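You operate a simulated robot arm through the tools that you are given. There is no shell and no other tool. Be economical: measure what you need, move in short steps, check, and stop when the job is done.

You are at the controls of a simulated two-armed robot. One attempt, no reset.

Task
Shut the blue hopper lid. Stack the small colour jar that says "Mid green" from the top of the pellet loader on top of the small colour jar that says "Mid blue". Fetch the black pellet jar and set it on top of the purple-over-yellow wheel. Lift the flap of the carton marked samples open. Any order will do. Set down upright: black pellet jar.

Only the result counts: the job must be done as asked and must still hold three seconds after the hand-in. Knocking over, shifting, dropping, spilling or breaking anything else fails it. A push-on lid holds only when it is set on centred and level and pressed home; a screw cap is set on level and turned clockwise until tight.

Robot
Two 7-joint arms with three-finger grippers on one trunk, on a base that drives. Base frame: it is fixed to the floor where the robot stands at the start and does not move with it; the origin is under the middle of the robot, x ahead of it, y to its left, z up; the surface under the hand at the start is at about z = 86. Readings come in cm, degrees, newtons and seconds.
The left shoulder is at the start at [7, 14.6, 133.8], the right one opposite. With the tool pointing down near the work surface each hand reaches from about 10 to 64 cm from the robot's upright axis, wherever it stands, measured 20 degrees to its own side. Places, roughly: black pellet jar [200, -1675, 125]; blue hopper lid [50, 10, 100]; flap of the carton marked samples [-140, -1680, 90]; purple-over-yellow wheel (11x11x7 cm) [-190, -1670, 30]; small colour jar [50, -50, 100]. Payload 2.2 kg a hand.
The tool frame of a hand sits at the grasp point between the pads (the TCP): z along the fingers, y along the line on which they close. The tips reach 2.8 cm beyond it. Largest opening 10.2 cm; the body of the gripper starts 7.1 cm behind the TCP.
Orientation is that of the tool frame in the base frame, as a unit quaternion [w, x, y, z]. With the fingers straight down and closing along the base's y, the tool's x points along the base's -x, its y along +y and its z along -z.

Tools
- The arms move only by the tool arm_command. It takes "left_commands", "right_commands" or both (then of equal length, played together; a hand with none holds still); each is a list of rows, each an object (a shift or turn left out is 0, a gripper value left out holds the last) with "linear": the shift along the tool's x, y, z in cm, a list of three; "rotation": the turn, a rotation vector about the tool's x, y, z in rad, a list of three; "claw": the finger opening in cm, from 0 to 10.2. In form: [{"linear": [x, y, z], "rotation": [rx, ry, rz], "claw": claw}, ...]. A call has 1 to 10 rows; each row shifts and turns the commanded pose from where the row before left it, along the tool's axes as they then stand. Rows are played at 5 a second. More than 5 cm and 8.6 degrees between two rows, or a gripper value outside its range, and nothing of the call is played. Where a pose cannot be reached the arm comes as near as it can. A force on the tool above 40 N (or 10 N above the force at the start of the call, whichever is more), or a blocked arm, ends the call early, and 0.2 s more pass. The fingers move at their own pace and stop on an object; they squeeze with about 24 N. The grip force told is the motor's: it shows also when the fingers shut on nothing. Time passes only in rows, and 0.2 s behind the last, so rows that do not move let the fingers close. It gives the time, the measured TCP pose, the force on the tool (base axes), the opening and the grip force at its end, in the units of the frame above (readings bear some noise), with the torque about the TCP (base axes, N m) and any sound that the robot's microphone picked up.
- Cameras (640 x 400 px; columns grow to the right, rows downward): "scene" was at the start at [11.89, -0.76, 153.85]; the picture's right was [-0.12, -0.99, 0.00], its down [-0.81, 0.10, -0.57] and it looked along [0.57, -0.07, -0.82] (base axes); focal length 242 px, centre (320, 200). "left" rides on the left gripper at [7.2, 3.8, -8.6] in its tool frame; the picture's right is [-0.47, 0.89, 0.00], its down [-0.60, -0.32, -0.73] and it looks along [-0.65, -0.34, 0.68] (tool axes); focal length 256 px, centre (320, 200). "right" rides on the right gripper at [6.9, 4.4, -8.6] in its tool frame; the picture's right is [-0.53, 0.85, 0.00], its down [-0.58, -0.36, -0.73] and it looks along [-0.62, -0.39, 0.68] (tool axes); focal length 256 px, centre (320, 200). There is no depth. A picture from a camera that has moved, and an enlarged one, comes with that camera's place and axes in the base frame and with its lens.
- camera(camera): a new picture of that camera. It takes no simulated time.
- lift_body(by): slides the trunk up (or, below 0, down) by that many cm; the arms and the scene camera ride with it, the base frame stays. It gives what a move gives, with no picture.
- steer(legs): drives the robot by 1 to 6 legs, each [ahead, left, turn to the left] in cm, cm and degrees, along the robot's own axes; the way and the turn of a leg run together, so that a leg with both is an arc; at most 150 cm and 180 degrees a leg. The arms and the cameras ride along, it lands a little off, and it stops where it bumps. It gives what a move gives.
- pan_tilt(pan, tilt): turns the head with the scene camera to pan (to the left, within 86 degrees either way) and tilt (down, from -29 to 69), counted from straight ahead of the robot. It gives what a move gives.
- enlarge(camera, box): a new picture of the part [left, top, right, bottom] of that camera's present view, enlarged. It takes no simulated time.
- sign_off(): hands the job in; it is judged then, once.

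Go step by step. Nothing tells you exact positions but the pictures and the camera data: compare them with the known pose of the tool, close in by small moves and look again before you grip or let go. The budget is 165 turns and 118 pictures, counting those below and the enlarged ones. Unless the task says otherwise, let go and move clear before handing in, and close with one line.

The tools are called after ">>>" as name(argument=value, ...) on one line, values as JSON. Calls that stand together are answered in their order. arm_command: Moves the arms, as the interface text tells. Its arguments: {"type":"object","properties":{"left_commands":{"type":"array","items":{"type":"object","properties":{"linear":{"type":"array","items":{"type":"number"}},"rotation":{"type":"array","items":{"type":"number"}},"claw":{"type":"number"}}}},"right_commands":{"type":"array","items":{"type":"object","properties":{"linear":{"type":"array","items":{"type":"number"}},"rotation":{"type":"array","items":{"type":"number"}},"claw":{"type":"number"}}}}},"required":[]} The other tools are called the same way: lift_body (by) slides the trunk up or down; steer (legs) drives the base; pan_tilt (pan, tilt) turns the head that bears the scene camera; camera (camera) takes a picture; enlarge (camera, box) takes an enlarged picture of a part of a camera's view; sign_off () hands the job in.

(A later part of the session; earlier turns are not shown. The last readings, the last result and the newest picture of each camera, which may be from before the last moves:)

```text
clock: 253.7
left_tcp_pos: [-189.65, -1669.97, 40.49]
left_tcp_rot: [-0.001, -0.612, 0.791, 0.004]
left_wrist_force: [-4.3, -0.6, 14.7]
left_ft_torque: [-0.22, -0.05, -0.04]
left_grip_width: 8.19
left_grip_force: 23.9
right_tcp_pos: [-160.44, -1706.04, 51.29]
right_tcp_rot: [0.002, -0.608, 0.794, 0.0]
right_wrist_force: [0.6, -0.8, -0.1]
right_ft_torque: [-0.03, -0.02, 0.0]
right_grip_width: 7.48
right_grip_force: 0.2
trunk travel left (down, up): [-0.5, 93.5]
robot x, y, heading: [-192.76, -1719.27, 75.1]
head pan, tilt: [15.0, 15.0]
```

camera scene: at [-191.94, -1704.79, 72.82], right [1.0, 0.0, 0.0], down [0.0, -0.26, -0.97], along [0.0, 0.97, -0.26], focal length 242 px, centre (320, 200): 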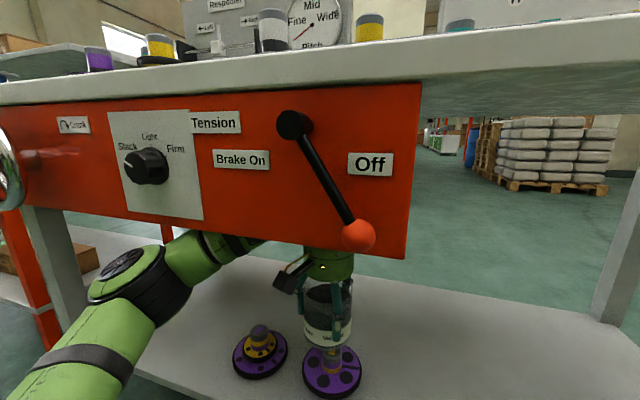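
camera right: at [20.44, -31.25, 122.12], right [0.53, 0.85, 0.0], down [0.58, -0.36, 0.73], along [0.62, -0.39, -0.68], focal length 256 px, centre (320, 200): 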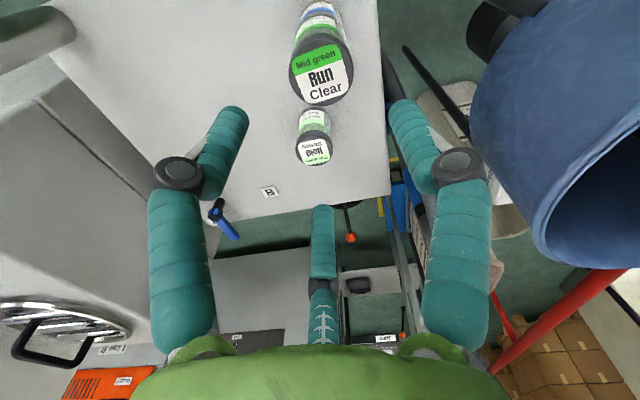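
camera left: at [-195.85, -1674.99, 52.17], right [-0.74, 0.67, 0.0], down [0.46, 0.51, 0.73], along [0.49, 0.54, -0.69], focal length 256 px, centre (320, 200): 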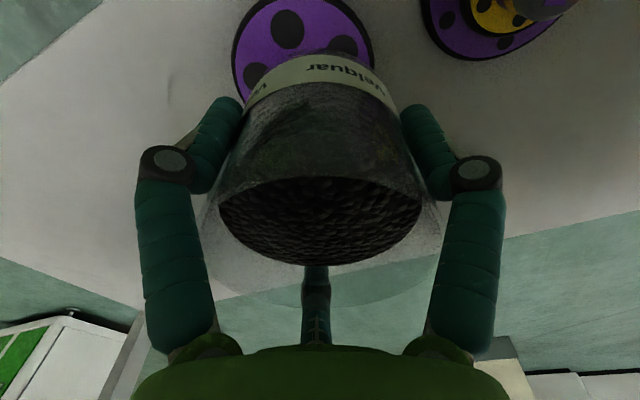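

Contact made at about 18 N. I'll verify the centring by the left camera and the scene before letting go.

>>> enlarge(camera="left", box=[200, 0, 420, 110])

>>> enlarge(camera="scene", box=[264, 260, 400, 400])

```text
2.91 times, centred on (310, 55) of left
camera zoom: at [-195.16, -1675.98, 49.07], right [-0.74, 0.67, 0.01], down [0.46, 0.5, 0.73], along [0.49, 0.54, -0.68], focal length 745 px, centre (349, 622)
```

zoom: 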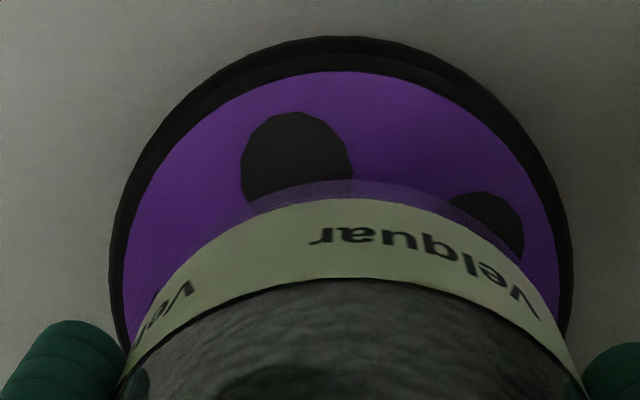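

```text
2.86 times, centred on (332, 330) of scene
camera zoom: at [-191.9, -1705.07, 72.92], right [1.0, 0.0, 0.0], down [0.0, -0.26, -0.97], along [0.0, 0.97, -0.26], focal length 690 px, centre (286, -171)
```

zoom: 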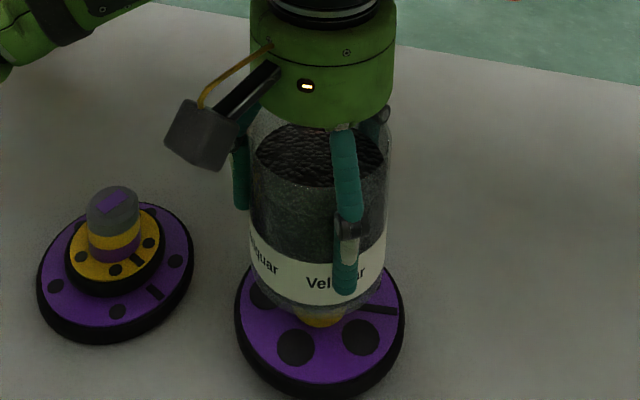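

The disc is centred under the jar to about 1 mm. I'll relieve the load, open the fingers and rise straight up.

>>> arm_command(left_commands=[{"linear": [0, 0, -0.15]}, {}, {"claw": 9}, {"claw": 10.2}, {"claw": 10.2}, {}])

>>> enlarge(camera="scene", box=[264, 260, 400, 400])

```text
clock: 255.1
left_tcp_pos: [-189.62, -1669.9, 40.36]
left_tcp_rot: [-0.004, -0.612, 0.791, 0.003]
left_wrist_force: [0.3, 0.0, 0.3]
left_ft_torque: [0.0, -0.01, -0.01]
left_grip_width: 10.17
left_grip_force: 0.0
right_tcp_pos: [-160.47, -1705.9, 51.32]
right_tcp_rot: [0.0, -0.609, 0.793, -0.001]
right_wrist_force: [0.3, -0.4, -0.7]
right_ft_torque: [0.0, -0.03, -0.02]
right_grip_width: 7.51
right_grip_force: 0.1
trunk travel left (down, up): [-0.5, 93.5]
robot x, y, heading: [-192.73, -1719.27, 74.9]
head pan, tilt: [15.0, 15.0]
```

```text
2.86 times, centred on (332, 330) of scene
camera zoom: at [-191.87, -1704.96, 72.86], right [1.0, 0.0, 0.0], down [0.0, -0.26, -0.97], along [0.0, 0.97, -0.26], focal length 690 px, centre (286, -171)
```

zoom: 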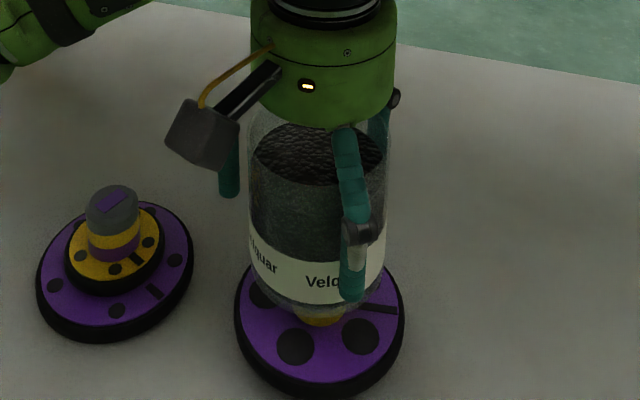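

The jar stands upright on its own. I'll rise slowly to clear the rim.

>>> arm_command(left_commands=[{"linear": [0, 0, -1]}, {"linear": [0, 0, -1]}, {"linear": [0, 0, -1.5]}, {"linear": [0, 0, -1.5]}, {"linear": [0, 0, -1.5]}, {"linear": [0, 0, -1.2]}, {}])

>>> camera(camera="scene")

>>> camera(camera="left")

```text
clock: 256.9
left_tcp_pos: [-190.21, -1669.54, 43.74]
left_tcp_rot: [-0.043, -0.616, 0.786, -0.029]
left_wrist_force: [0.1, -0.2, -0.1]
left_ft_torque: [0.01, 0.01, 0.01]
left_grip_width: 10.21
left_grip_force: 0.0
right_tcp_pos: [-160.77, -1705.29, 51.45]
right_tcp_rot: [-0.001, -0.609, 0.793, -0.006]
right_wrist_force: [0.4, 0.5, -0.6]
right_ft_torque: [-0.02, -0.05, -0.04]
right_grip_width: 7.51
right_grip_force: 0.1
trunk travel left (down, up): [-0.5, 93.5]
robot x, y, heading: [-192.84, -1719.03, 75.1]
head pan, tilt: [15.0, 15.0]
stopped in row 7 (left hand): the arm was blocked; the commanded pose is now the measured one
```

```text
18 pictures are left
camera scene: at [-192.24, -1704.24, 72.86], right [1.0, 0.0, 0.01], down [0.01, -0.27, -0.96], along [0.0, 0.96, -0.27], focal length 242 px, centre (320, 200)
```

scene: 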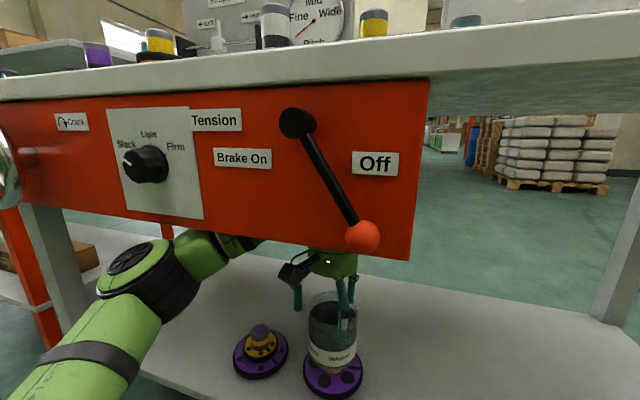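

```text
17 pictures are left
camera left: at [-195.38, -1674.65, 53.09], right [-0.75, 0.66, -0.04], down [0.48, 0.58, 0.66], along [0.46, 0.48, -0.75], focal length 256 px, centre (320, 200)
```

left: 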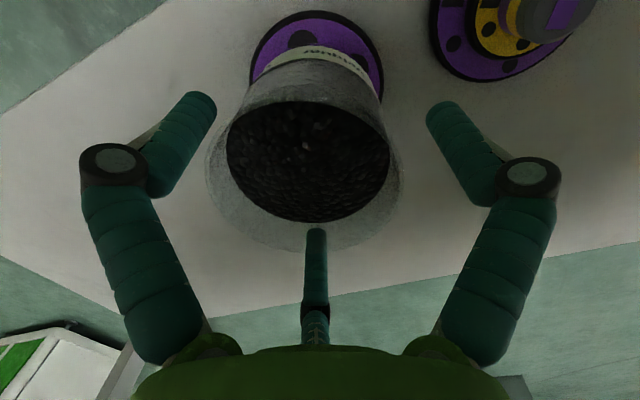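

The rise was blocked: the forearm has met the orange panel, and the tool tilted a little. The jar still stands. I'll recentre around it, lean the wrist north, away from the panel, and withdraw along the tool axis.

>>> arm_command(left_commands=[{"linear": [0.15, -0.5, 0]}, {"rotation": [0, 0.05, 0]}, {"rotation": [0, 0.05, 0]}, {}, {"linear": [0, 0, -0.6]}, {}])

>>> camera(camera="left")

```text
clock: 258.2
left_tcp_pos: [-190.01, -1669.55, 43.33]
left_tcp_rot: [-0.087, -0.612, 0.783, -0.068]
left_wrist_force: [-1.0, 0.7, -1.6]
left_ft_torque: [-0.02, 0.03, -0.01]
left_grip_width: 10.2
left_grip_force: 0.0
right_tcp_pos: [-160.86, -1705.25, 51.46]
right_tcp_rot: [-0.001, -0.61, 0.793, -0.01]
right_wrist_force: [-0.2, 0.3, -0.3]
right_ft_torque: [0.02, -0.03, -0.02]
right_grip_width: 7.51
right_grip_force: 0.1
trunk travel left (down, up): [-0.5, 93.5]
robot x, y, heading: [-192.93, -1718.86, 75.0]
head pan, tilt: [15.0, 15.0]
```

```text
16 pictures are left
camera left: at [-194.85, -1673.61, 53.25], right [-0.75, 0.66, -0.1], down [0.49, 0.65, 0.58], along [0.44, 0.39, -0.81], focal length 256 px, centre (320, 200)
```

left: 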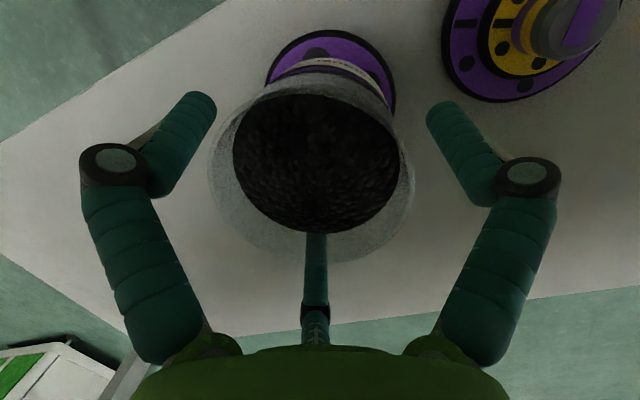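

It is still blocked: the left elbow side lies under the panel. I'd rather re-grip the jar, set it on the free part of the lower shelf, and place it with the right hand, whose elbow points away from the panel. First I'll level the tool and re-grip.

>>> arm_command(left_commands=[{"rotation": [0, -0.11, 0]}, {"rotation": [0, -0.11, 0]}, {"linear": [0.25, -0.44, 0.8]}, {"linear": [0, 0, 0.8]}, {}, {}])

>>> camera(camera="left")

```text
clock: 259.6
left_tcp_pos: [-188.73, -1670.1, 42.12]
left_tcp_rot: [-0.003, -0.613, 0.79, 0.012]
left_wrist_force: [-0.6, 0.1, 0.2]
left_ft_torque: [-0.02, 0.01, 0.03]
left_grip_width: 10.21
left_grip_force: 0.0
right_tcp_pos: [-160.44, -1705.29, 51.0]
right_tcp_rot: [-0.006, -0.609, 0.793, -0.006]
right_wrist_force: [0.5, 0.1, 0.1]
right_ft_torque: [-0.01, -0.01, 0.0]
right_grip_width: 7.48
right_grip_force: 0.1
trunk travel left (down, up): [-0.5, 93.5]
robot x, y, heading: [-193.07, -1719.7, 75.1]
head pan, tilt: [15.0, 15.0]
```

```text
15 pictures are left
camera left: at [-194.19, -1676.25, 50.77], right [-0.74, 0.67, 0.02], down [0.47, 0.49, 0.73], along [0.48, 0.55, -0.68], focal length 256 px, centre (320, 200)
```

left: 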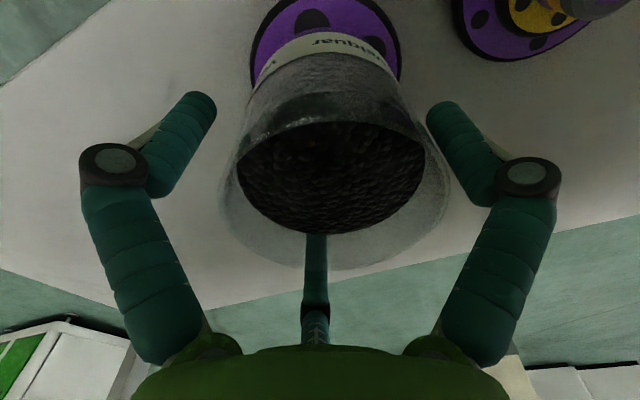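

The hand sits 0.9 cm east of the jar axis, and the jar itself is still centred on the wheel. I'll recentre and grip.

>>> arm_command(left_commands=[{"linear": [0.08, 0.45, 0.3]}, {"linear": [0, 0.42, 0.3]}, {}, {"claw": 7.5}, {"claw": 7.5}, {"claw": 7.5}])

```text
clock: 261.1
left_tcp_pos: [-189.58, -1670.24, 42.26]
left_tcp_rot: [0.003, -0.612, 0.791, 0.014]
left_wrist_force: [0.8, -1.3, 1.3]
left_ft_torque: [-0.15, -0.06, 0.03]
left_grip_width: 8.27
left_grip_force: 24.0
right_tcp_pos: [-160.4, -1705.52, 51.11]
right_tcp_rot: [-0.003, -0.609, 0.793, -0.003]
right_wrist_force: [0.5, -0.3, 0.2]
right_ft_torque: [0.02, 0.01, -0.01]
right_grip_width: 7.51
right_grip_force: 0.0
trunk travel left (down, up): [-0.5, 93.5]
robot x, y, heading: [-192.54, -1719.11, 75.4]
head pan, tilt: [15.0, 15.0]
```

Gripped. I'll lift about 1 cm and check that it is free before moving sideways.

>>> arm_command(left_commands=[{"linear": [0, 0, -0.5]}, {"linear": [0, 0, -0.5]}, {}, {}])

>>> enlarge(camera="scene", box=[264, 260, 400, 400])

```text
clock: 262.1
left_tcp_pos: [-189.84, -1669.89, 42.82]
left_tcp_rot: [0.0, -0.614, 0.79, 0.011]
left_wrist_force: [-0.4, 0.0, -3.0]
left_ft_torque: [-0.02, -0.04, 0.0]
left_grip_width: 8.24
left_grip_force: 24.1
right_tcp_pos: [-160.54, -1705.38, 51.17]
right_tcp_rot: [-0.002, -0.608, 0.794, -0.004]
right_wrist_force: [0.0, -0.2, 0.5]
right_ft_torque: [0.02, -0.01, 0.0]
right_grip_width: 7.51
right_grip_force: 0.0
trunk travel left (down, up): [-0.5, 93.5]
robot x, y, heading: [-192.84, -1719.51, 75.2]
head pan, tilt: [15.0, 15.0]
```

```text
2.86 times, centred on (332, 330) of scene
camera zoom: at [-191.96, -1704.42, 72.7], right [1.0, 0.0, 0.0], down [0.0, -0.27, -0.96], along [0.0, 0.96, -0.27], focal length 690 px, centre (286, -171)
```

zoom: 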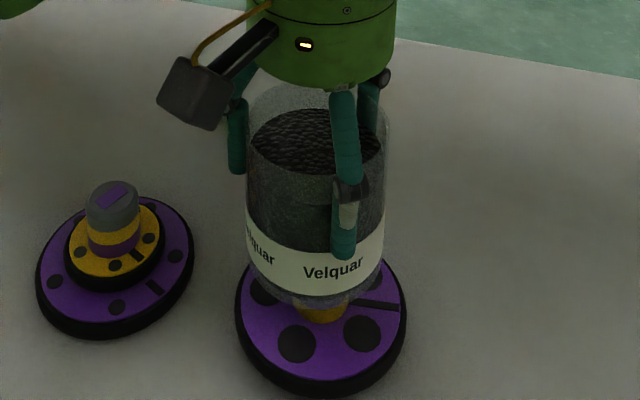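

The jar hangs free, at -3 N. I'll move it diagonally, slightly north and 16 cm east, which also takes the arm away from the panel.

>>> steer(legs=[[2, -1, 0], [0.5, -15, 0]])

>>> camera(camera="scene")

```text
clock: 263.8
left_tcp_pos: [-174.23, -1671.92, 44.1]
left_tcp_rot: [0.012, -0.614, 0.789, 0.018]
left_wrist_force: [-0.2, 0.0, -1.7]
left_ft_torque: [0.0, -0.02, -0.02]
left_grip_width: 8.25
left_grip_force: 23.6
right_tcp_pos: [-144.69, -1707.45, 51.38]
right_tcp_rot: [0.001, -0.61, 0.792, -0.001]
right_wrist_force: [0.2, -0.2, -0.4]
right_ft_torque: [0.0, 0.02, -0.02]
right_grip_width: 7.51
right_grip_force: 0.1
trunk travel left (down, up): [-0.5, 93.5]
robot x, y, heading: [-177.21, -1720.8, 75.6]
head pan, tilt: [15.0, 15.0]
```

```text
13 pictures are left
camera scene: at [-176.11, -1706.59, 72.86], right [1.0, 0.0, 0.0], down [0.0, -0.26, -0.97], along [0.0, 0.97, -0.26], focal length 242 px, centre (320, 200)
```

scene: 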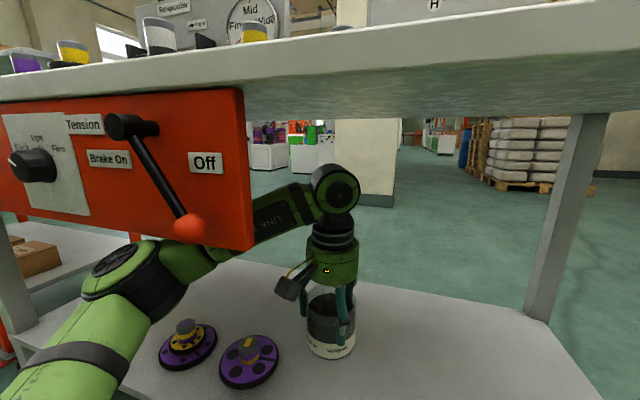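

It's free of the panel now, over an empty part of the shelf. I'll lower the jar onto the shelf until contact.

>>> arm_command(left_commands=[{"rotation": [0, 0.017, 0]}, {"linear": [0, 0, 1.5]}, {"linear": [0, 0, 1.5]}, {"linear": [0, 0, 1.5]}, {"linear": [0, 0, 1.5]}, {"linear": [0, 0, 1]}, {"linear": [0, 0, 0.4]}, {}, {}])

>>> arm_command(left_commands=[{"linear": [0, 0, 0.3]}, {"linear": [0, 0, 0.2]}, {}])

```text
clock: 265.8
left_tcp_pos: [-174.27, -1671.69, 36.73]
left_tcp_rot: [0.007, -0.614, 0.789, 0.014]
left_wrist_force: [0.0, 0.2, -3.5]
left_ft_torque: [0.0, 0.01, -0.01]
left_grip_width: 8.23
left_grip_force: 23.7
right_tcp_pos: [-144.7, -1707.35, 51.26]
right_tcp_rot: [0.0, -0.61, 0.792, -0.001]
right_wrist_force: [-0.6, 0.5, 0.5]
right_ft_torque: [0.01, 0.01, -0.01]
right_grip_width: 7.47
right_grip_force: 0.1
trunk travel left (down, up): [-0.5, 93.5]
robot x, y, heading: [-177.24, -1720.91, 75.3]
head pan, tilt: [15.0, 15.0]
```

```text
clock: 266.6
left_tcp_pos: [-174.03, -1671.66, 36.18]
left_tcp_rot: [0.006, -0.615, 0.789, 0.015]
left_wrist_force: [-0.1, -1.1, -2.7]
left_ft_torque: [0.03, 0.0, -0.02]
left_grip_width: 8.25
left_grip_force: 23.3
right_tcp_pos: [-144.74, -1707.46, 51.36]
right_tcp_rot: [0.0, -0.611, 0.792, -0.001]
right_wrist_force: [-0.1, -0.6, -0.3]
right_ft_torque: [0.01, -0.02, 0.01]
right_grip_width: 7.51
right_grip_force: 0.1
trunk travel left (down, up): [-0.5, 93.5]
robot x, y, heading: [-177.25, -1720.87, 75.4]
head pan, tilt: [15.0, 15.0]
```

>>> arm_command(left_commands=[{"linear": [0, 0, 0.3]}, {"linear": [0, 0, 0.3]}, {}])

>>> arm_command(left_commands=[{"linear": [0, 0, 0.25]}, {}])

```text
clock: 267.4
left_tcp_pos: [-174.15, -1671.75, 35.99]
left_tcp_rot: [0.009, -0.614, 0.789, 0.014]
left_wrist_force: [1.5, 2.9, 18.3]
left_ft_torque: [-0.43, 0.19, 0.11]
left_grip_width: 8.29
left_grip_force: 23.3
right_tcp_pos: [-144.7, -1707.56, 51.28]
right_tcp_rot: [0.001, -0.61, 0.792, 0.0]
right_wrist_force: [-0.8, 0.5, -0.7]
right_ft_torque: [-0.02, -0.01, 0.01]
right_grip_width: 7.49
right_grip_force: 0.3
trunk travel left (down, up): [-0.5, 93.5]
robot x, y, heading: [-177.34, -1720.84, 75.4]
head pan, tilt: [15.0, 15.0]
```

```text
clock: 268.0
left_tcp_pos: [-174.22, -1671.68, 35.25]
left_tcp_rot: [0.005, -0.615, 0.789, 0.013]
left_wrist_force: [1.0, -0.8, -1.7]
left_ft_torque: [-0.1, -0.01, -0.03]
left_grip_width: 8.22
left_grip_force: 24.1
right_tcp_pos: [-144.69, -1707.47, 51.32]
right_tcp_rot: [0.001, -0.61, 0.792, 0.0]
right_wrist_force: [-0.8, 0.2, -0.5]
right_ft_torque: [0.01, -0.02, -0.02]
right_grip_width: 7.5
right_grip_force: 0.1
trunk travel left (down, up): [-0.5, 93.5]
robot x, y, heading: [-177.15, -1720.69, 75.3]
head pan, tilt: [15.0, 15.0]
```

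The force rose and then dropped, so I'll look at once.

>>> camera(camera="scene")

```text
12 pictures are left
camera scene: at [-176.11, -1706.61, 72.84], right [1.0, 0.0, 0.0], down [0.0, -0.26, -0.97], along [0.0, 0.97, -0.26], focal length 242 px, centre (320, 200)
```

scene: 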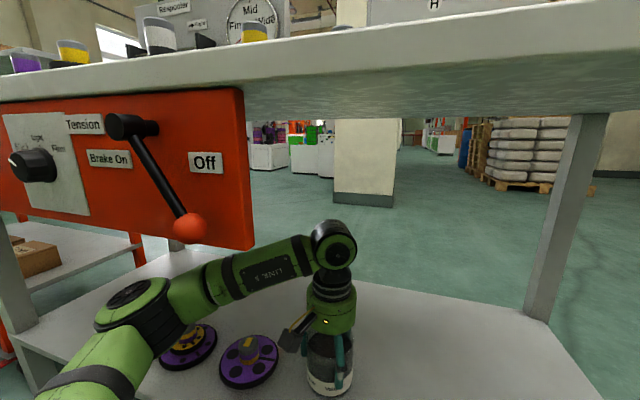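

The wheels are undisturbed, and the jar is at the shelf. One more small step to confirm it's seated.

>>> arm_command(left_commands=[{"linear": [0, 0, 0.2]}, {}])

```text
clock: 268.6
left_tcp_pos: [-174.24, -1671.65, 35.28]
left_tcp_rot: [0.005, -0.615, 0.789, 0.013]
left_wrist_force: [-0.4, -1.0, 1.6]
left_ft_torque: [-0.19, 0.18, -0.03]
left_grip_width: 8.22
left_grip_force: 24.5
right_tcp_pos: [-144.71, -1707.37, 51.18]
right_tcp_rot: [0.0, -0.61, 0.792, -0.001]
right_wrist_force: [0.3, 0.9, -0.2]
right_ft_torque: [0.03, -0.03, 0.01]
right_grip_width: 7.51
right_grip_force: 0.0
trunk travel left (down, up): [-0.5, 93.5]
robot x, y, heading: [-177.02, -1720.88, 75.1]
head pan, tilt: [15.0, 15.0]
```

It's seated. I'll open, rise to clear the rim, and back out from under the table.

>>> arm_command(left_commands=[{"claw": 9}, {"claw": 10.2}, {"claw": 10.2}, {"linear": [0, 0, -1.5]}, {"linear": [0, 0, -1.5]}, {"linear": [0, 0, -1.5]}, {"linear": [0, 0, -1.6]}, {}])

>>> camera(camera="scene")

```text
clock: 270.4
left_tcp_pos: [-174.18, -1671.86, 41.31]
left_tcp_rot: [0.006, -0.614, 0.789, 0.014]
left_wrist_force: [0.2, -0.1, -0.4]
left_ft_torque: [0.02, 0.01, 0.0]
left_grip_width: 10.2
left_grip_force: 0.0
right_tcp_pos: [-144.66, -1707.5, 51.29]
right_tcp_rot: [0.0, -0.61, 0.792, -0.001]
right_wrist_force: [-0.5, -0.6, 0.1]
right_ft_torque: [0.02, 0.04, 0.02]
right_grip_width: 7.48
right_grip_force: 0.0
trunk travel left (down, up): [-0.5, 93.5]
robot x, y, heading: [-177.18, -1720.9, 75.4]
head pan, tilt: [15.0, 15.0]
```

```text
11 pictures are left
camera scene: at [-176.1, -1706.62, 72.87], right [1.0, 0.0, 0.0], down [0.0, -0.26, -0.97], along [0.0, 0.97, -0.26], focal length 242 px, centre (320, 200)
```

scene: 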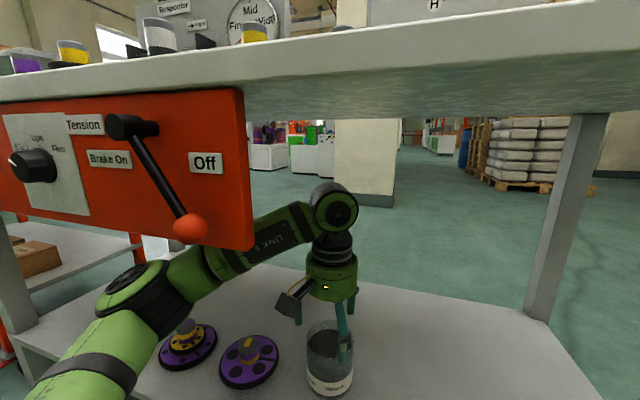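

The jar stands on the shelf at (-174.2,-1671.7). I'll back out, retract the left arm and bring the right hand forward, open.

>>> arm_command(left_commands=[{"linear": [0, 0, -1.2]}, {}])

>>> steer(legs=[[-52, 0, 0]])

>>> arm_command(left_commands=[{"linear": [3.4, 1.9, -1]}, {"linear": [3.4, 1.9, -1]}, {"linear": [3.4, 1.9, -1]}, {"linear": [3.4, 1.9, -1]}, {"linear": [3.4, 1.9, -1]}, {"linear": [3.4, 1.9, -1]}, {"linear": [3.4, 1.9, -1]}, {"linear": [3.4, 1.9, -1]}, {}], right_commands=[{"claw": 10.2}, {"linear": [-3.4, 2.4, -1]}, {"linear": [-3.4, 2.4, -1]}, {"linear": [-3.4, 2.4, 0]}, {"linear": [-3.4, 2.4, 0]}, {"linear": [-3.4, 2.4, 0]}, {"linear": [-3.4, 2.4, 0]}, {"linear": [-3.4, 2.4, 0]}, {"linear": [-3.2, 2.2, 0]}])

```text
clock: 271.0
left_tcp_pos: [-174.22, -1671.99, 42.53]
left_tcp_rot: [0.006, -0.615, 0.789, 0.013]
left_wrist_force: [0.7, -0.5, 0.2]
left_ft_torque: [-0.02, 0.01, -0.01]
left_grip_width: 10.23
left_grip_force: 0.0
right_tcp_pos: [-144.77, -1707.47, 51.32]
right_tcp_rot: [0.001, -0.61, 0.792, 0.0]
right_wrist_force: [0.5, -0.5, 0.2]
right_ft_torque: [0.01, 0.03, -0.01]
right_grip_width: 7.48
right_grip_force: 0.0
trunk travel left (down, up): [-0.5, 93.5]
robot x, y, heading: [-177.05, -1720.89, 75.3]
head pan, tilt: [15.0, 15.0]
```

```text
clock: 272.3
left_tcp_pos: [-176.73, -1679.57, 39.84]
left_tcp_rot: [-0.023, -0.623, 0.782, -0.001]
left_wrist_force: [8.4, 2.3, 27.1]
left_ft_torque: [1.24, -1.29, -0.24]
left_grip_width: 10.32
left_grip_force: 0.1
right_tcp_pos: [-146.76, -1715.45, 51.28]
right_tcp_rot: [-0.003, -0.609, 0.793, -0.005]
right_wrist_force: [0.0, 0.7, 0.5]
right_ft_torque: [-0.04, 0.03, -0.03]
right_grip_width: 7.5
right_grip_force: 0.0
trunk travel left (down, up): [-0.5, 93.5]
robot x, y, heading: [-178.78, -1728.89, 75.1]
head pan, tilt: [15.0, 15.0]
stopped in leg 1: the robot was blocked; the commanded pose is now the measured one
```

```text
clock: 272.6
left_tcp_pos: [-176.46, -1679.91, 39.77]
left_tcp_rot: [-0.025, -0.624, 0.781, -0.006]
left_wrist_force: [5.7, 0.8, 25.7]
left_ft_torque: [1.11, -1.15, -0.15]
left_grip_width: 10.32
left_grip_force: 0.0
right_tcp_pos: [-146.63, -1715.45, 51.26]
right_tcp_rot: [-0.002, -0.608, 0.794, -0.003]
right_wrist_force: [0.4, 0.5, -0.2]
right_ft_torque: [-0.04, 0.0, -0.01]
right_grip_width: 10.2
right_grip_force: 0.3
trunk travel left (down, up): [-0.5, 93.5]
robot x, y, heading: [-178.86, -1729.47, 74.8]
head pan, tilt: [15.0, 15.0]
stopped in row 1 (left hand): the force on the tool passed its limit at 60 N (the readings are from after the stop); the commanded pose is now the measured one
```

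The back-out was blocked and the hand is pressed down onto something. I'll look right away.

>>> camera(camera="scene")

```text
10 pictures are left
camera scene: at [-178.06, -1714.4, 72.83], right [1.0, 0.0, 0.0], down [0.0, -0.26, -0.96], along [0.0, 0.96, -0.26], focal length 242 px, centre (320, 200)
```

scene: 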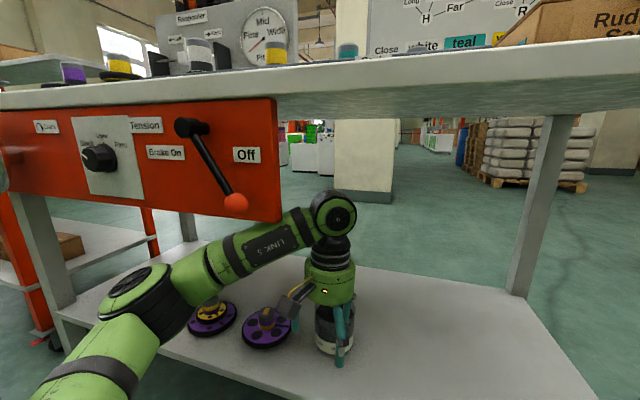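

The forearm slid under the panel corner and pressed a finger onto the jar rim; the jar is still upright. I'll reverse gently: forward in small steps, raising the hand as room appears.

>>> steer(legs=[[1.5, 0, 0]])

>>> arm_command(left_commands=[{"linear": [0, 0, -0.4]}, {"linear": [0, 0, -0.3]}, {}])

```text
clock: 273.4
left_tcp_pos: [-176.29, -1678.68, 40.32]
left_tcp_rot: [-0.022, -0.623, 0.782, -0.001]
left_wrist_force: [-0.1, -0.2, -0.3]
left_ft_torque: [0.0, -0.02, -0.01]
left_grip_width: 10.2
left_grip_force: 0.0
right_tcp_pos: [-146.4, -1714.46, 51.34]
right_tcp_rot: [0.0, -0.608, 0.794, -0.001]
right_wrist_force: [0.1, -0.2, 0.1]
right_ft_torque: [0.02, 0.01, -0.03]
right_grip_width: 10.2
right_grip_force: 0.0
trunk travel left (down, up): [-0.5, 93.5]
robot x, y, heading: [-178.72, -1727.36, 75.1]
head pan, tilt: [15.0, 15.0]
```

```text
clock: 274.2
left_tcp_pos: [-176.4, -1678.63, 40.65]
left_tcp_rot: [-0.023, -0.624, 0.781, -0.002]
left_wrist_force: [-0.2, 0.0, 0.7]
left_ft_torque: [0.02, -0.05, -0.01]
left_grip_width: 10.19
left_grip_force: 0.0
right_tcp_pos: [-146.34, -1714.35, 51.26]
right_tcp_rot: [0.0, -0.608, 0.794, -0.002]
right_wrist_force: [-0.6, -0.2, 0.5]
right_ft_torque: [0.0, 0.02, -0.01]
right_grip_width: 10.21
right_grip_force: 0.1
trunk travel left (down, up): [-0.5, 93.5]
robot x, y, heading: [-178.67, -1727.75, 75.2]
head pan, tilt: [15.0, 15.0]
```

The pressure is gone. I'll continue with small forward-and-up steps.

>>> steer(legs=[[1.5, 0, 0]])

>>> arm_command(left_commands=[{"linear": [0, 0, -0.4]}, {"linear": [0, 0, -0.4]}, {}])

>>> steer(legs=[[2, 0, 0]])

>>> arm_command(left_commands=[{"linear": [0, 0, -0.4]}, {"linear": [0, 0, -0.4]}, {}])

>>> camera(camera="left")

```text
clock: 274.9
left_tcp_pos: [-175.86, -1677.37, 40.9]
left_tcp_rot: [-0.021, -0.622, 0.783, -0.001]
left_wrist_force: [-0.7, -0.9, 0.1]
left_ft_torque: [0.02, 0.0, -0.01]
left_grip_width: 10.19
left_grip_force: 0.0
right_tcp_pos: [-146.0, -1712.87, 51.25]
right_tcp_rot: [-0.001, -0.608, 0.794, -0.001]
right_wrist_force: [0.4, -0.3, 0.0]
right_ft_torque: [0.0, 0.0, -0.02]
right_grip_width: 10.23
right_grip_force: 0.1
trunk travel left (down, up): [-0.5, 93.5]
robot x, y, heading: [-178.22, -1726.49, 74.8]
head pan, tilt: [15.0, 15.0]
```

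```text
clock: 275.7
left_tcp_pos: [-175.7, -1677.38, 41.94]
left_tcp_rot: [-0.021, -0.623, 0.782, -0.002]
left_wrist_force: [1.1, -0.5, 0.4]
left_ft_torque: [0.02, 0.01, 0.03]
left_grip_width: 10.21
left_grip_force: 0.1
right_tcp_pos: [-146.03, -1713.02, 51.37]
right_tcp_rot: [-0.001, -0.608, 0.794, -0.001]
right_wrist_force: [0.3, -0.4, -0.6]
right_ft_torque: [0.0, 0.02, 0.01]
right_grip_width: 10.2
right_grip_force: 0.1
trunk travel left (down, up): [-0.5, 93.5]
robot x, y, heading: [-178.47, -1726.48, 75.0]
head pan, tilt: [15.0, 15.0]
```

```text
clock: 276.5
left_tcp_pos: [-175.26, -1675.35, 41.92]
left_tcp_rot: [-0.021, -0.623, 0.782, -0.001]
left_wrist_force: [0.6, -0.1, 0.4]
left_ft_torque: [0.01, 0.01, 0.02]
left_grip_width: 10.18
left_grip_force: 0.1
right_tcp_pos: [-145.39, -1711.03, 51.38]
right_tcp_rot: [-0.001, -0.608, 0.794, -0.001]
right_wrist_force: [-0.4, 0.0, -0.2]
right_ft_torque: [-0.01, 0.01, 0.02]
right_grip_width: 10.21
right_grip_force: 0.0
trunk travel left (down, up): [-0.5, 93.5]
robot x, y, heading: [-178.0, -1724.43, 74.6]
head pan, tilt: [15.0, 15.0]
```

```text
clock: 277.3
left_tcp_pos: [-175.23, -1675.36, 42.64]
left_tcp_rot: [-0.021, -0.623, 0.782, -0.001]
left_wrist_force: [0.3, -0.3, -0.2]
left_ft_torque: [0.0, 0.0, 0.03]
left_grip_width: 10.2
left_grip_force: 0.0
right_tcp_pos: [-145.48, -1711.06, 51.27]
right_tcp_rot: [0.0, -0.608, 0.794, -0.002]
right_wrist_force: [0.1, -0.1, -0.2]
right_ft_torque: [0.0, 0.01, -0.03]
right_grip_width: 10.19
right_grip_force: 0.1
trunk travel left (down, up): [-0.5, 93.5]
robot x, y, heading: [-177.95, -1724.49, 74.9]
head pan, tilt: [15.0, 15.0]
```

```text
9 pictures are left
camera left: at [-180.38, -1681.27, 51.66], right [-0.76, 0.65, 0.01], down [0.47, 0.54, 0.7], along [0.45, 0.53, -0.71], focal length 256 px, centre (320, 200)
```

left: 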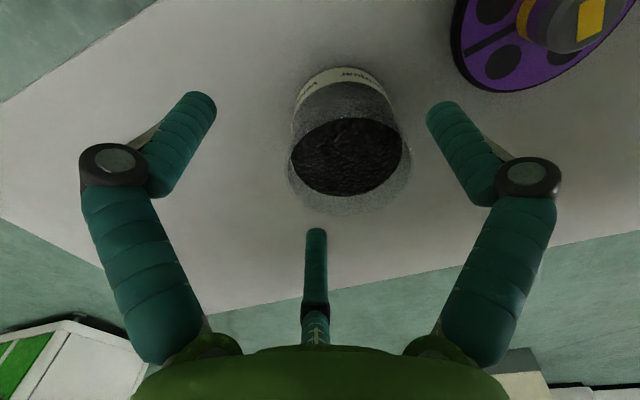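

The jar is upright on the shelf at about (-174.4,-1670.7), and the hand is clear above it. I'll slide east until the forearm is past the panel, then back out.

>>> steer(legs=[[0, -17, 0]])

>>> steer(legs=[[-20, 0, 0]])

```text
clock: 278.8
left_tcp_pos: [-158.5, -1679.79, 42.75]
left_tcp_rot: [-0.022, -0.624, 0.781, -0.002]
left_wrist_force: [-0.3, -0.4, -0.5]
left_ft_torque: [0.0, 0.03, 0.01]
left_grip_width: 10.17
left_grip_force: 0.1
right_tcp_pos: [-128.74, -1715.48, 51.28]
right_tcp_rot: [0.0, -0.609, 0.793, -0.002]
right_wrist_force: [0.1, 0.4, 0.3]
right_ft_torque: [0.01, 0.0, 0.02]
right_grip_width: 10.22
right_grip_force: 0.0
trunk travel left (down, up): [-0.5, 93.5]
robot x, y, heading: [-160.87, -1729.03, 75.1]
head pan, tilt: [15.0, 15.0]
```

```text
clock: 280.4
left_tcp_pos: [-163.76, -1699.55, 42.67]
left_tcp_rot: [-0.022, -0.624, 0.781, -0.001]
left_wrist_force: [0.3, 0.6, -0.1]
left_ft_torque: [-0.01, 0.01, 0.02]
left_grip_width: 10.21
left_grip_force: 0.1
right_tcp_pos: [-133.96, -1735.11, 51.36]
right_tcp_rot: [-0.001, -0.609, 0.793, -0.002]
right_wrist_force: [-0.2, -0.1, -0.3]
right_ft_torque: [0.03, -0.03, -0.01]
right_grip_width: 10.19
right_grip_force: 0.0
trunk travel left (down, up): [-0.5, 93.5]
robot x, y, heading: [-166.59, -1748.55, 75.1]
head pan, tilt: [15.0, 15.0]
```

It's free. I'll back out further, retract the left arm and extend the right hand well forward (open), so that its elbow stays clear of both the leg and the panel.

>>> steer(legs=[[-28, 0, 0]])

>>> arm_command(left_commands=[{"linear": [3.2, 1.6, -0.9]}, {"linear": [3.2, 1.6, -0.9]}, {"linear": [3.2, 1.6, -0.9]}, {"linear": [3.2, 1.6, -0.9]}, {"linear": [3.2, 1.6, -0.9]}, {"linear": [3.2, 1.6, -0.9]}, {"linear": [3.2, 1.6, -0.9]}, {"linear": [3.2, 1.6, -0.9]}, {}, {}], right_commands=[{"linear": [-4, 1.55, 0.87]}, {"linear": [-4, 1.55, 0.87]}, {"linear": [-4, 1.55, 0.87]}, {"linear": [-4, 1.55, 0.87]}, {"linear": [-4, 1.55, 0.87]}, {"linear": [-4, 1.55, 0.87]}, {"linear": [-4, 1.55, 0.87]}, {"linear": [-4, 1.55, 0.87]}, {"linear": [-4, 1.55, 0.87]}, {}])

>>> camera(camera="scene")

```text
clock: 282.4
left_tcp_pos: [-171.0, -1726.6, 42.73]
left_tcp_rot: [-0.021, -0.622, 0.782, -0.001]
left_wrist_force: [-0.3, 0.2, -0.2]
left_ft_torque: [-0.02, 0.0, -0.01]
left_grip_width: 10.18
left_grip_force: 0.0
right_tcp_pos: [-141.13, -1762.38, 51.31]
right_tcp_rot: [0.0, -0.609, 0.794, -0.001]
right_wrist_force: [-0.8, -0.5, 0.0]
right_ft_torque: [-0.03, -0.05, 0.0]
right_grip_width: 10.18
right_grip_force: 0.1
trunk travel left (down, up): [-0.5, 93.5]
robot x, y, heading: [-173.61, -1775.5, 75.1]
head pan, tilt: [15.0, 15.0]
```

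```text
clock: 284.6
left_tcp_pos: [-189.05, -1748.53, 51.23]
left_tcp_rot: [-0.022, -0.623, 0.782, -0.001]
left_wrist_force: [0.2, 1.0, 0.3]
left_ft_torque: [0.02, 0.0, -0.01]
left_grip_width: 10.18
left_grip_force: 0.0
right_tcp_pos: [-144.1, -1731.11, 44.58]
right_tcp_rot: [0.001, -0.607, 0.795, -0.001]
right_wrist_force: [0.0, -0.2, 0.2]
right_ft_torque: [0.02, 0.02, 0.0]
right_grip_width: 10.19
right_grip_force: 0.0
right hand out of reach, approached as far as the arm can: row 8, 9
trunk travel left (down, up): [-0.5, 93.5]
robot x, y, heading: [-173.37, -1775.7, 74.8]
head pan, tilt: [15.0, 15.0]
```

```text
8 pictures are left
camera scene: at [-172.62, -1761.3, 72.86], right [1.0, 0.0, 0.0], down [0.0, -0.26, -0.97], along [0.0, 0.97, -0.26], focal length 242 px, centre (320, 200)
```

scene: 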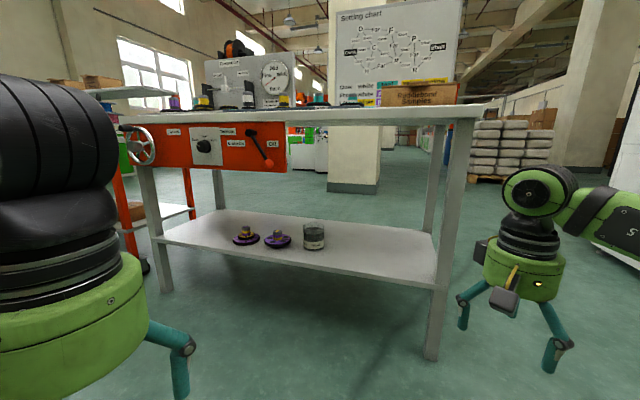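

The jar and wheels stand well. The right arm's elbow points east, so I'll turn the robot 30° to the left: then the elbow goes deeper under the table, clear of both the leg and the panel. I'll approach step by step by pose readings.

>>> steer(legs=[[0, 0, 30.1], [23.2, 3, 0]])

```text
clock: 287.8
left_tcp_pos: [-209.69, -1738.33, 51.2]
left_tcp_rot: [0.021, 0.806, -0.591, 0.006]
left_wrist_force: [-1.0, 1.4, 0.3]
left_ft_torque: [0.01, 0.02, 0.02]
left_grip_width: 10.21
left_grip_force: 0.1
right_tcp_pos: [-179.8, -1700.65, 44.55]
right_tcp_rot: [-0.001, 0.795, -0.606, 0.0]
right_wrist_force: [-0.7, 0.2, -0.2]
right_ft_torque: [-0.03, -0.02, 0.02]
right_grip_width: 10.22
right_grip_force: 0.0
trunk travel left (down, up): [-0.5, 93.5]
robot x, y, heading: [-182.56, -1753.96, 105.4]
head pan, tilt: [15.0, 15.0]
```

The right hand is at the planned entry point. I'll move in under the table on a straight line toward the jar's depth.

>>> steer(legs=[[13, -7.7, 0], [13.1, -7.7, 0]])

>>> camera(camera="right")

```text
clock: 290.2
left_tcp_pos: [-201.64, -1709.18, 51.29]
left_tcp_rot: [0.02, 0.806, -0.592, 0.007]
left_wrist_force: [0.5, -0.7, 0.2]
left_ft_torque: [0.01, 0.02, 0.02]
left_grip_width: 10.2
left_grip_force: 0.0
right_tcp_pos: [-171.71, -1671.49, 44.56]
right_tcp_rot: [0.001, 0.795, -0.607, 0.0]
right_wrist_force: [0.1, -0.2, 0.9]
right_ft_torque: [-0.03, 0.02, 0.0]
right_grip_width: 10.18
right_grip_force: 0.1
trunk travel left (down, up): [-0.5, 93.5]
robot x, y, heading: [-174.69, -1724.81, 105.4]
head pan, tilt: [15.0, 15.0]
```

```text
7 pictures are left
camera right: at [-174.16, -1679.27, 53.31], right [-0.96, 0.29, 0.0], down [0.2, 0.65, 0.73], along [0.21, 0.7, -0.68], focal length 256 px, centre (320, 200)
```

right: 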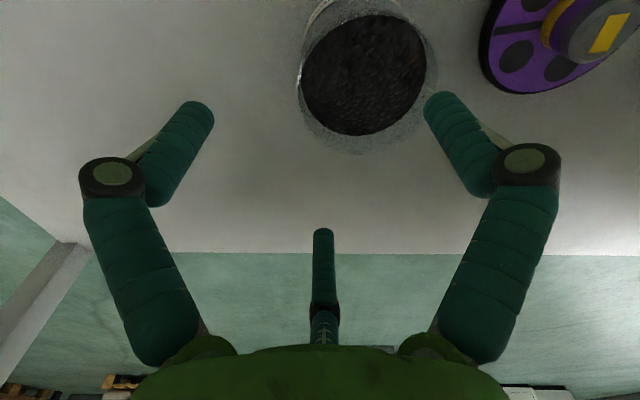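

The jar measures (-175.1,-1671.6), 3.4 cm to the left of the hand. I'll shift the base over it and lower to just above the rim.

>>> steer(legs=[[0.8, 3.3, 0]])

>>> arm_command(right_commands=[{"linear": [0, 0, 1.5]}, {"linear": [0, 0, 1.5]}, {}])

>>> camera(camera="right")

```text
clock: 291.0
left_tcp_pos: [-204.92, -1709.28, 51.17]
left_tcp_rot: [0.021, 0.805, -0.592, 0.007]
left_wrist_force: [-0.7, 0.6, 0.2]
left_ft_torque: [-0.02, 0.0, 0.0]
left_grip_width: 10.21
left_grip_force: 0.1
right_tcp_pos: [-175.16, -1671.53, 44.74]
right_tcp_rot: [0.001, 0.795, -0.607, 0.0]
right_wrist_force: [-0.3, 0.3, -0.1]
right_ft_torque: [0.0, 0.0, -0.01]
right_grip_width: 10.2
right_grip_force: 0.1
trunk travel left (down, up): [-0.5, 93.5]
robot x, y, heading: [-178.19, -1725.21, 105.4]
head pan, tilt: [15.0, 15.0]
```

```text
clock: 291.8
left_tcp_pos: [-204.93, -1709.32, 51.18]
left_tcp_rot: [0.02, 0.806, -0.592, 0.007]
left_wrist_force: [-0.6, -0.3, 0.5]
left_ft_torque: [-0.01, 0.01, 0.0]
left_grip_width: 10.24
left_grip_force: 0.1
right_tcp_pos: [-175.06, -1671.44, 41.72]
right_tcp_rot: [0.0, 0.794, -0.607, 0.0]
right_wrist_force: [0.7, -0.5, 0.1]
right_ft_torque: [0.02, 0.01, -0.02]
right_grip_width: 10.19
right_grip_force: 0.1
trunk travel left (down, up): [-0.5, 93.5]
robot x, y, heading: [-177.88, -1724.76, 105.0]
head pan, tilt: [15.0, 15.0]
```

```text
6 pictures are left
camera right: at [-177.44, -1679.36, 50.38], right [-0.96, 0.29, 0.0], down [0.2, 0.65, 0.73], along [0.21, 0.7, -0.68], focal length 256 px, centre (320, 200)
```

right: 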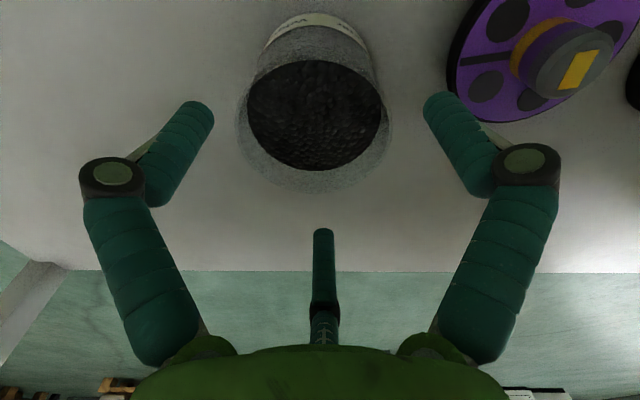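

Nearly centred; a 0.45 cm correction is needed. Then I'll lower around the jar and grip.

>>> arm_command(right_commands=[{"linear": [0, -0.45, 0]}, {"linear": [0, 0, 1]}, {"linear": [0, 0, 1]}, {"linear": [0, 0, 1]}, {"linear": [0, 0, 1]}, {"linear": [0, 0, 1]}, {"linear": [0, 0, 1]}, {}])

>>> arm_command(right_commands=[{"claw": 7.5}, {"claw": 7.5}, {"claw": 7.5}, {}])

>>> arm_command(right_commands=[{"linear": [0, 0, -1]}, {"linear": [0, 0, -2]}, {"linear": [0, 0, -2]}, {"linear": [0, 0, -2]}, {"linear": [0, 0, -2.5]}, {}, {}])

```text
clock: 293.6
left_tcp_pos: [-205.01, -1709.34, 51.23]
left_tcp_rot: [0.02, 0.806, -0.591, 0.008]
left_wrist_force: [0.8, -0.2, 0.0]
left_ft_torque: [0.0, 0.0, 0.0]
left_grip_width: 10.22
left_grip_force: 0.0
right_tcp_pos: [-174.69, -1671.39, 35.75]
right_tcp_rot: [-0.001, 0.795, -0.607, 0.0]
right_wrist_force: [0.1, 0.2, -0.7]
right_ft_torque: [0.0, 0.0, 0.02]
right_grip_width: 10.2
right_grip_force: 0.0
trunk travel left (down, up): [-0.5, 93.5]
robot x, y, heading: [-177.92, -1724.98, 105.2]
head pan, tilt: [15.0, 15.0]
```

```text
clock: 294.6
left_tcp_pos: [-205.01, -1709.45, 51.13]
left_tcp_rot: [0.02, 0.805, -0.592, 0.006]
left_wrist_force: [0.3, -1.0, -0.7]
left_ft_torque: [0.0, -0.02, 0.0]
left_grip_width: 10.2
left_grip_force: 0.1
right_tcp_pos: [-174.64, -1671.45, 35.72]
right_tcp_rot: [0.0, 0.795, -0.607, 0.0]
right_wrist_force: [-0.5, -2.1, 4.2]
right_ft_torque: [-0.23, 0.1, 0.0]
right_grip_width: 8.18
right_grip_force: 23.9
trunk travel left (down, up): [-0.5, 93.5]
robot x, y, heading: [-178.07, -1724.61, 105.3]
head pan, tilt: [15.0, 15.0]
```

```text
clock: 296.2
left_tcp_pos: [-205.01, -1709.37, 51.17]
left_tcp_rot: [0.02, 0.806, -0.592, 0.007]
left_wrist_force: [-0.2, 0.6, 0.3]
left_ft_torque: [-0.02, 0.04, -0.01]
left_grip_width: 10.21
left_grip_force: 0.1
right_tcp_pos: [-174.76, -1671.45, 45.13]
right_tcp_rot: [0.0, 0.794, -0.607, 0.0]
right_wrist_force: [0.9, 0.1, -4.2]
right_ft_torque: [0.04, -0.02, -0.01]
right_grip_width: 8.2
right_grip_force: 24.1
trunk travel left (down, up): [-0.5, 93.5]
robot x, y, heading: [-177.99, -1724.88, 105.3]
head pan, tilt: [15.0, 15.0]
```

The jar is lifted freely to a height that clears the hub. I'll slide it over the wheel at (-189.65,-1669.9).

>>> steer(legs=[[5.4, 14, 0]])

>>> camera(camera="right")

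```text
clock: 297.6
left_tcp_pos: [-219.78, -1707.68, 51.16]
left_tcp_rot: [0.02, 0.805, -0.593, 0.007]
left_wrist_force: [-0.5, 0.3, 0.3]
left_ft_torque: [0.03, -0.01, -0.01]
left_grip_width: 10.19
left_grip_force: 0.1
right_tcp_pos: [-189.47, -1669.93, 45.07]
right_tcp_rot: [-0.001, 0.794, -0.608, -0.001]
right_wrist_force: [0.6, 0.1, -2.3]
right_ft_torque: [0.0, 0.01, 0.01]
right_grip_width: 8.15
right_grip_force: 23.8
trunk travel left (down, up): [-0.5, 93.5]
robot x, y, heading: [-192.96, -1723.12, 105.3]
head pan, tilt: [15.0, 15.0]
```

```text
5 pictures are left
camera right: at [-191.94, -1677.64, 53.85], right [-0.96, 0.3, 0.0], down [0.2, 0.65, 0.73], along [0.22, 0.7, -0.68], focal length 256 px, centre (320, 200)
```

right: 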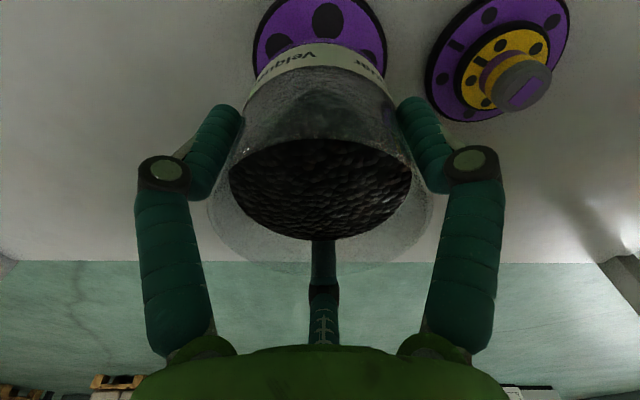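

The wheel disc is centred under the jar. I'll lower to contact in small steps.

>>> arm_command(right_commands=[{"linear": [0, 0, 0.6]}, {"linear": [0, 0, 0.6]}, {"linear": [0, 0, 0.4]}, {}, {}])

>>> arm_command(right_commands=[{"linear": [0, 0, 0.3]}, {"linear": [0, 0, 0.2]}, {}])

```text
clock: 298.8
left_tcp_pos: [-219.81, -1707.76, 51.37]
left_tcp_rot: [0.02, 0.805, -0.593, 0.007]
left_wrist_force: [-0.3, 0.1, -1.1]
left_ft_torque: [0.0, -0.01, 0.0]
left_grip_width: 10.21
left_grip_force: 0.1
right_tcp_pos: [-189.43, -1669.97, 43.56]
right_tcp_rot: [0.0, 0.793, -0.609, -0.001]
right_wrist_force: [-0.1, -0.1, -3.7]
right_ft_torque: [0.01, -0.01, 0.01]
right_grip_width: 8.17
right_grip_force: 24.3
trunk travel left (down, up): [-0.5, 93.5]
robot x, y, heading: [-192.77, -1723.36, 104.9]
head pan, tilt: [15.0, 15.0]
```

```text
clock: 299.6
left_tcp_pos: [-219.88, -1707.7, 51.2]
left_tcp_rot: [0.021, 0.805, -0.593, 0.007]
left_wrist_force: [-0.1, 0.7, 0.0]
left_ft_torque: [0.0, 0.01, -0.01]
left_grip_width: 10.21
left_grip_force: 0.1
right_tcp_pos: [-189.47, -1669.93, 43.07]
right_tcp_rot: [-0.001, 0.794, -0.608, 0.0]
right_wrist_force: [0.1, -0.1, -2.7]
right_ft_torque: [-0.01, 0.01, -0.01]
right_grip_width: 8.16
right_grip_force: 23.9
trunk travel left (down, up): [-0.5, 93.5]
robot x, y, heading: [-192.96, -1723.38, 105.2]
head pan, tilt: [15.0, 15.0]
```

>>> arm_command(right_commands=[{"linear": [0, 0, 0.2]}, {"linear": [0, 0, 0.2]}, {}])

```text
clock: 300.4
left_tcp_pos: [-219.95, -1707.73, 51.29]
left_tcp_rot: [0.02, 0.805, -0.593, 0.007]
left_wrist_force: [-0.2, -0.3, 0.3]
left_ft_torque: [0.01, -0.01, 0.03]
left_grip_width: 10.21
left_grip_force: 0.1
right_tcp_pos: [-189.4, -1669.93, 42.74]
right_tcp_rot: [0.0, 0.794, -0.608, 0.0]
right_wrist_force: [1.1, 0.1, -3.2]
right_ft_torque: [-0.01, 0.0, -0.03]
right_grip_width: 8.14
right_grip_force: 24.3
trunk travel left (down, up): [-0.5, 93.5]
robot x, y, heading: [-193.19, -1723.55, 105.2]
head pan, tilt: [15.0, 15.0]
```

>>> arm_command(right_commands=[{"linear": [0, 0, 0.2]}, {"linear": [0, 0, 0.15]}, {}])

```text
clock: 301.2
left_tcp_pos: [-219.79, -1707.67, 51.26]
left_tcp_rot: [0.02, 0.805, -0.593, 0.006]
left_wrist_force: [-0.5, 0.7, 0.8]
left_ft_torque: [0.01, -0.05, 0.01]
left_grip_width: 10.19
left_grip_force: 0.0
right_tcp_pos: [-189.56, -1669.89, 42.36]
right_tcp_rot: [-0.001, 0.794, -0.607, 0.0]
right_wrist_force: [0.3, -0.6, -3.7]
right_ft_torque: [0.0, 0.01, 0.0]
right_grip_width: 8.19
right_grip_force: 24.6
trunk travel left (down, up): [-0.5, 93.5]
robot x, y, heading: [-192.7, -1723.52, 105.2]
head pan, tilt: [15.0, 15.0]
```

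>>> arm_command(right_commands=[{"linear": [0, 0, 0.2]}, {"linear": [0, 0, 0.15]}, {}])

```text
clock: 302.0
left_tcp_pos: [-219.88, -1707.74, 51.23]
left_tcp_rot: [0.021, 0.805, -0.593, 0.006]
left_wrist_force: [0.4, -1.1, -1.3]
left_ft_torque: [0.0, -0.02, -0.02]
left_grip_width: 10.22
left_grip_force: 0.1
right_tcp_pos: [-189.52, -1669.84, 41.99]
right_tcp_rot: [0.0, 0.794, -0.608, 0.0]
right_wrist_force: [0.8, 0.0, 0.0]
right_ft_torque: [0.04, -0.05, -0.03]
right_grip_width: 8.18
right_grip_force: 23.6
trunk travel left (down, up): [-0.5, 93.5]
robot x, y, heading: [-193.0, -1723.5, 105.1]
head pan, tilt: [15.0, 15.0]
```

Contact — the wheel now carries the jar's weight, with almost no torque, so it is centred. I'll open and rise.

>>> arm_command(right_commands=[{"claw": 9}, {"claw": 10.2}, {"claw": 10.2}, {"linear": [0, 0, -1]}, {"linear": [0, 0, -1]}, {"linear": [0, 0, -1.2]}, {"linear": [0, 0, -1.2]}, {"linear": [0, 0, -1]}, {}])

```text
clock: 304.0
left_tcp_pos: [-219.97, -1707.86, 51.23]
left_tcp_rot: [0.02, 0.805, -0.593, 0.006]
left_wrist_force: [0.5, 0.1, 0.8]
left_ft_torque: [0.01, -0.01, -0.02]
left_grip_width: 10.25
left_grip_force: 0.1
right_tcp_pos: [-189.26, -1670.22, 46.31]
right_tcp_rot: [0.0, 0.793, -0.609, 0.0]
right_wrist_force: [-0.1, 0.4, 0.9]
right_ft_torque: [0.0, -0.02, 0.0]
right_grip_width: 10.22
right_grip_force: 0.0
right hand out of reach, approached as far as the arm can: row 8
trunk travel left (down, up): [-0.5, 93.5]
robot x, y, heading: [-193.34, -1723.6, 105.1]
head pan, tilt: [15.0, 15.0]
```

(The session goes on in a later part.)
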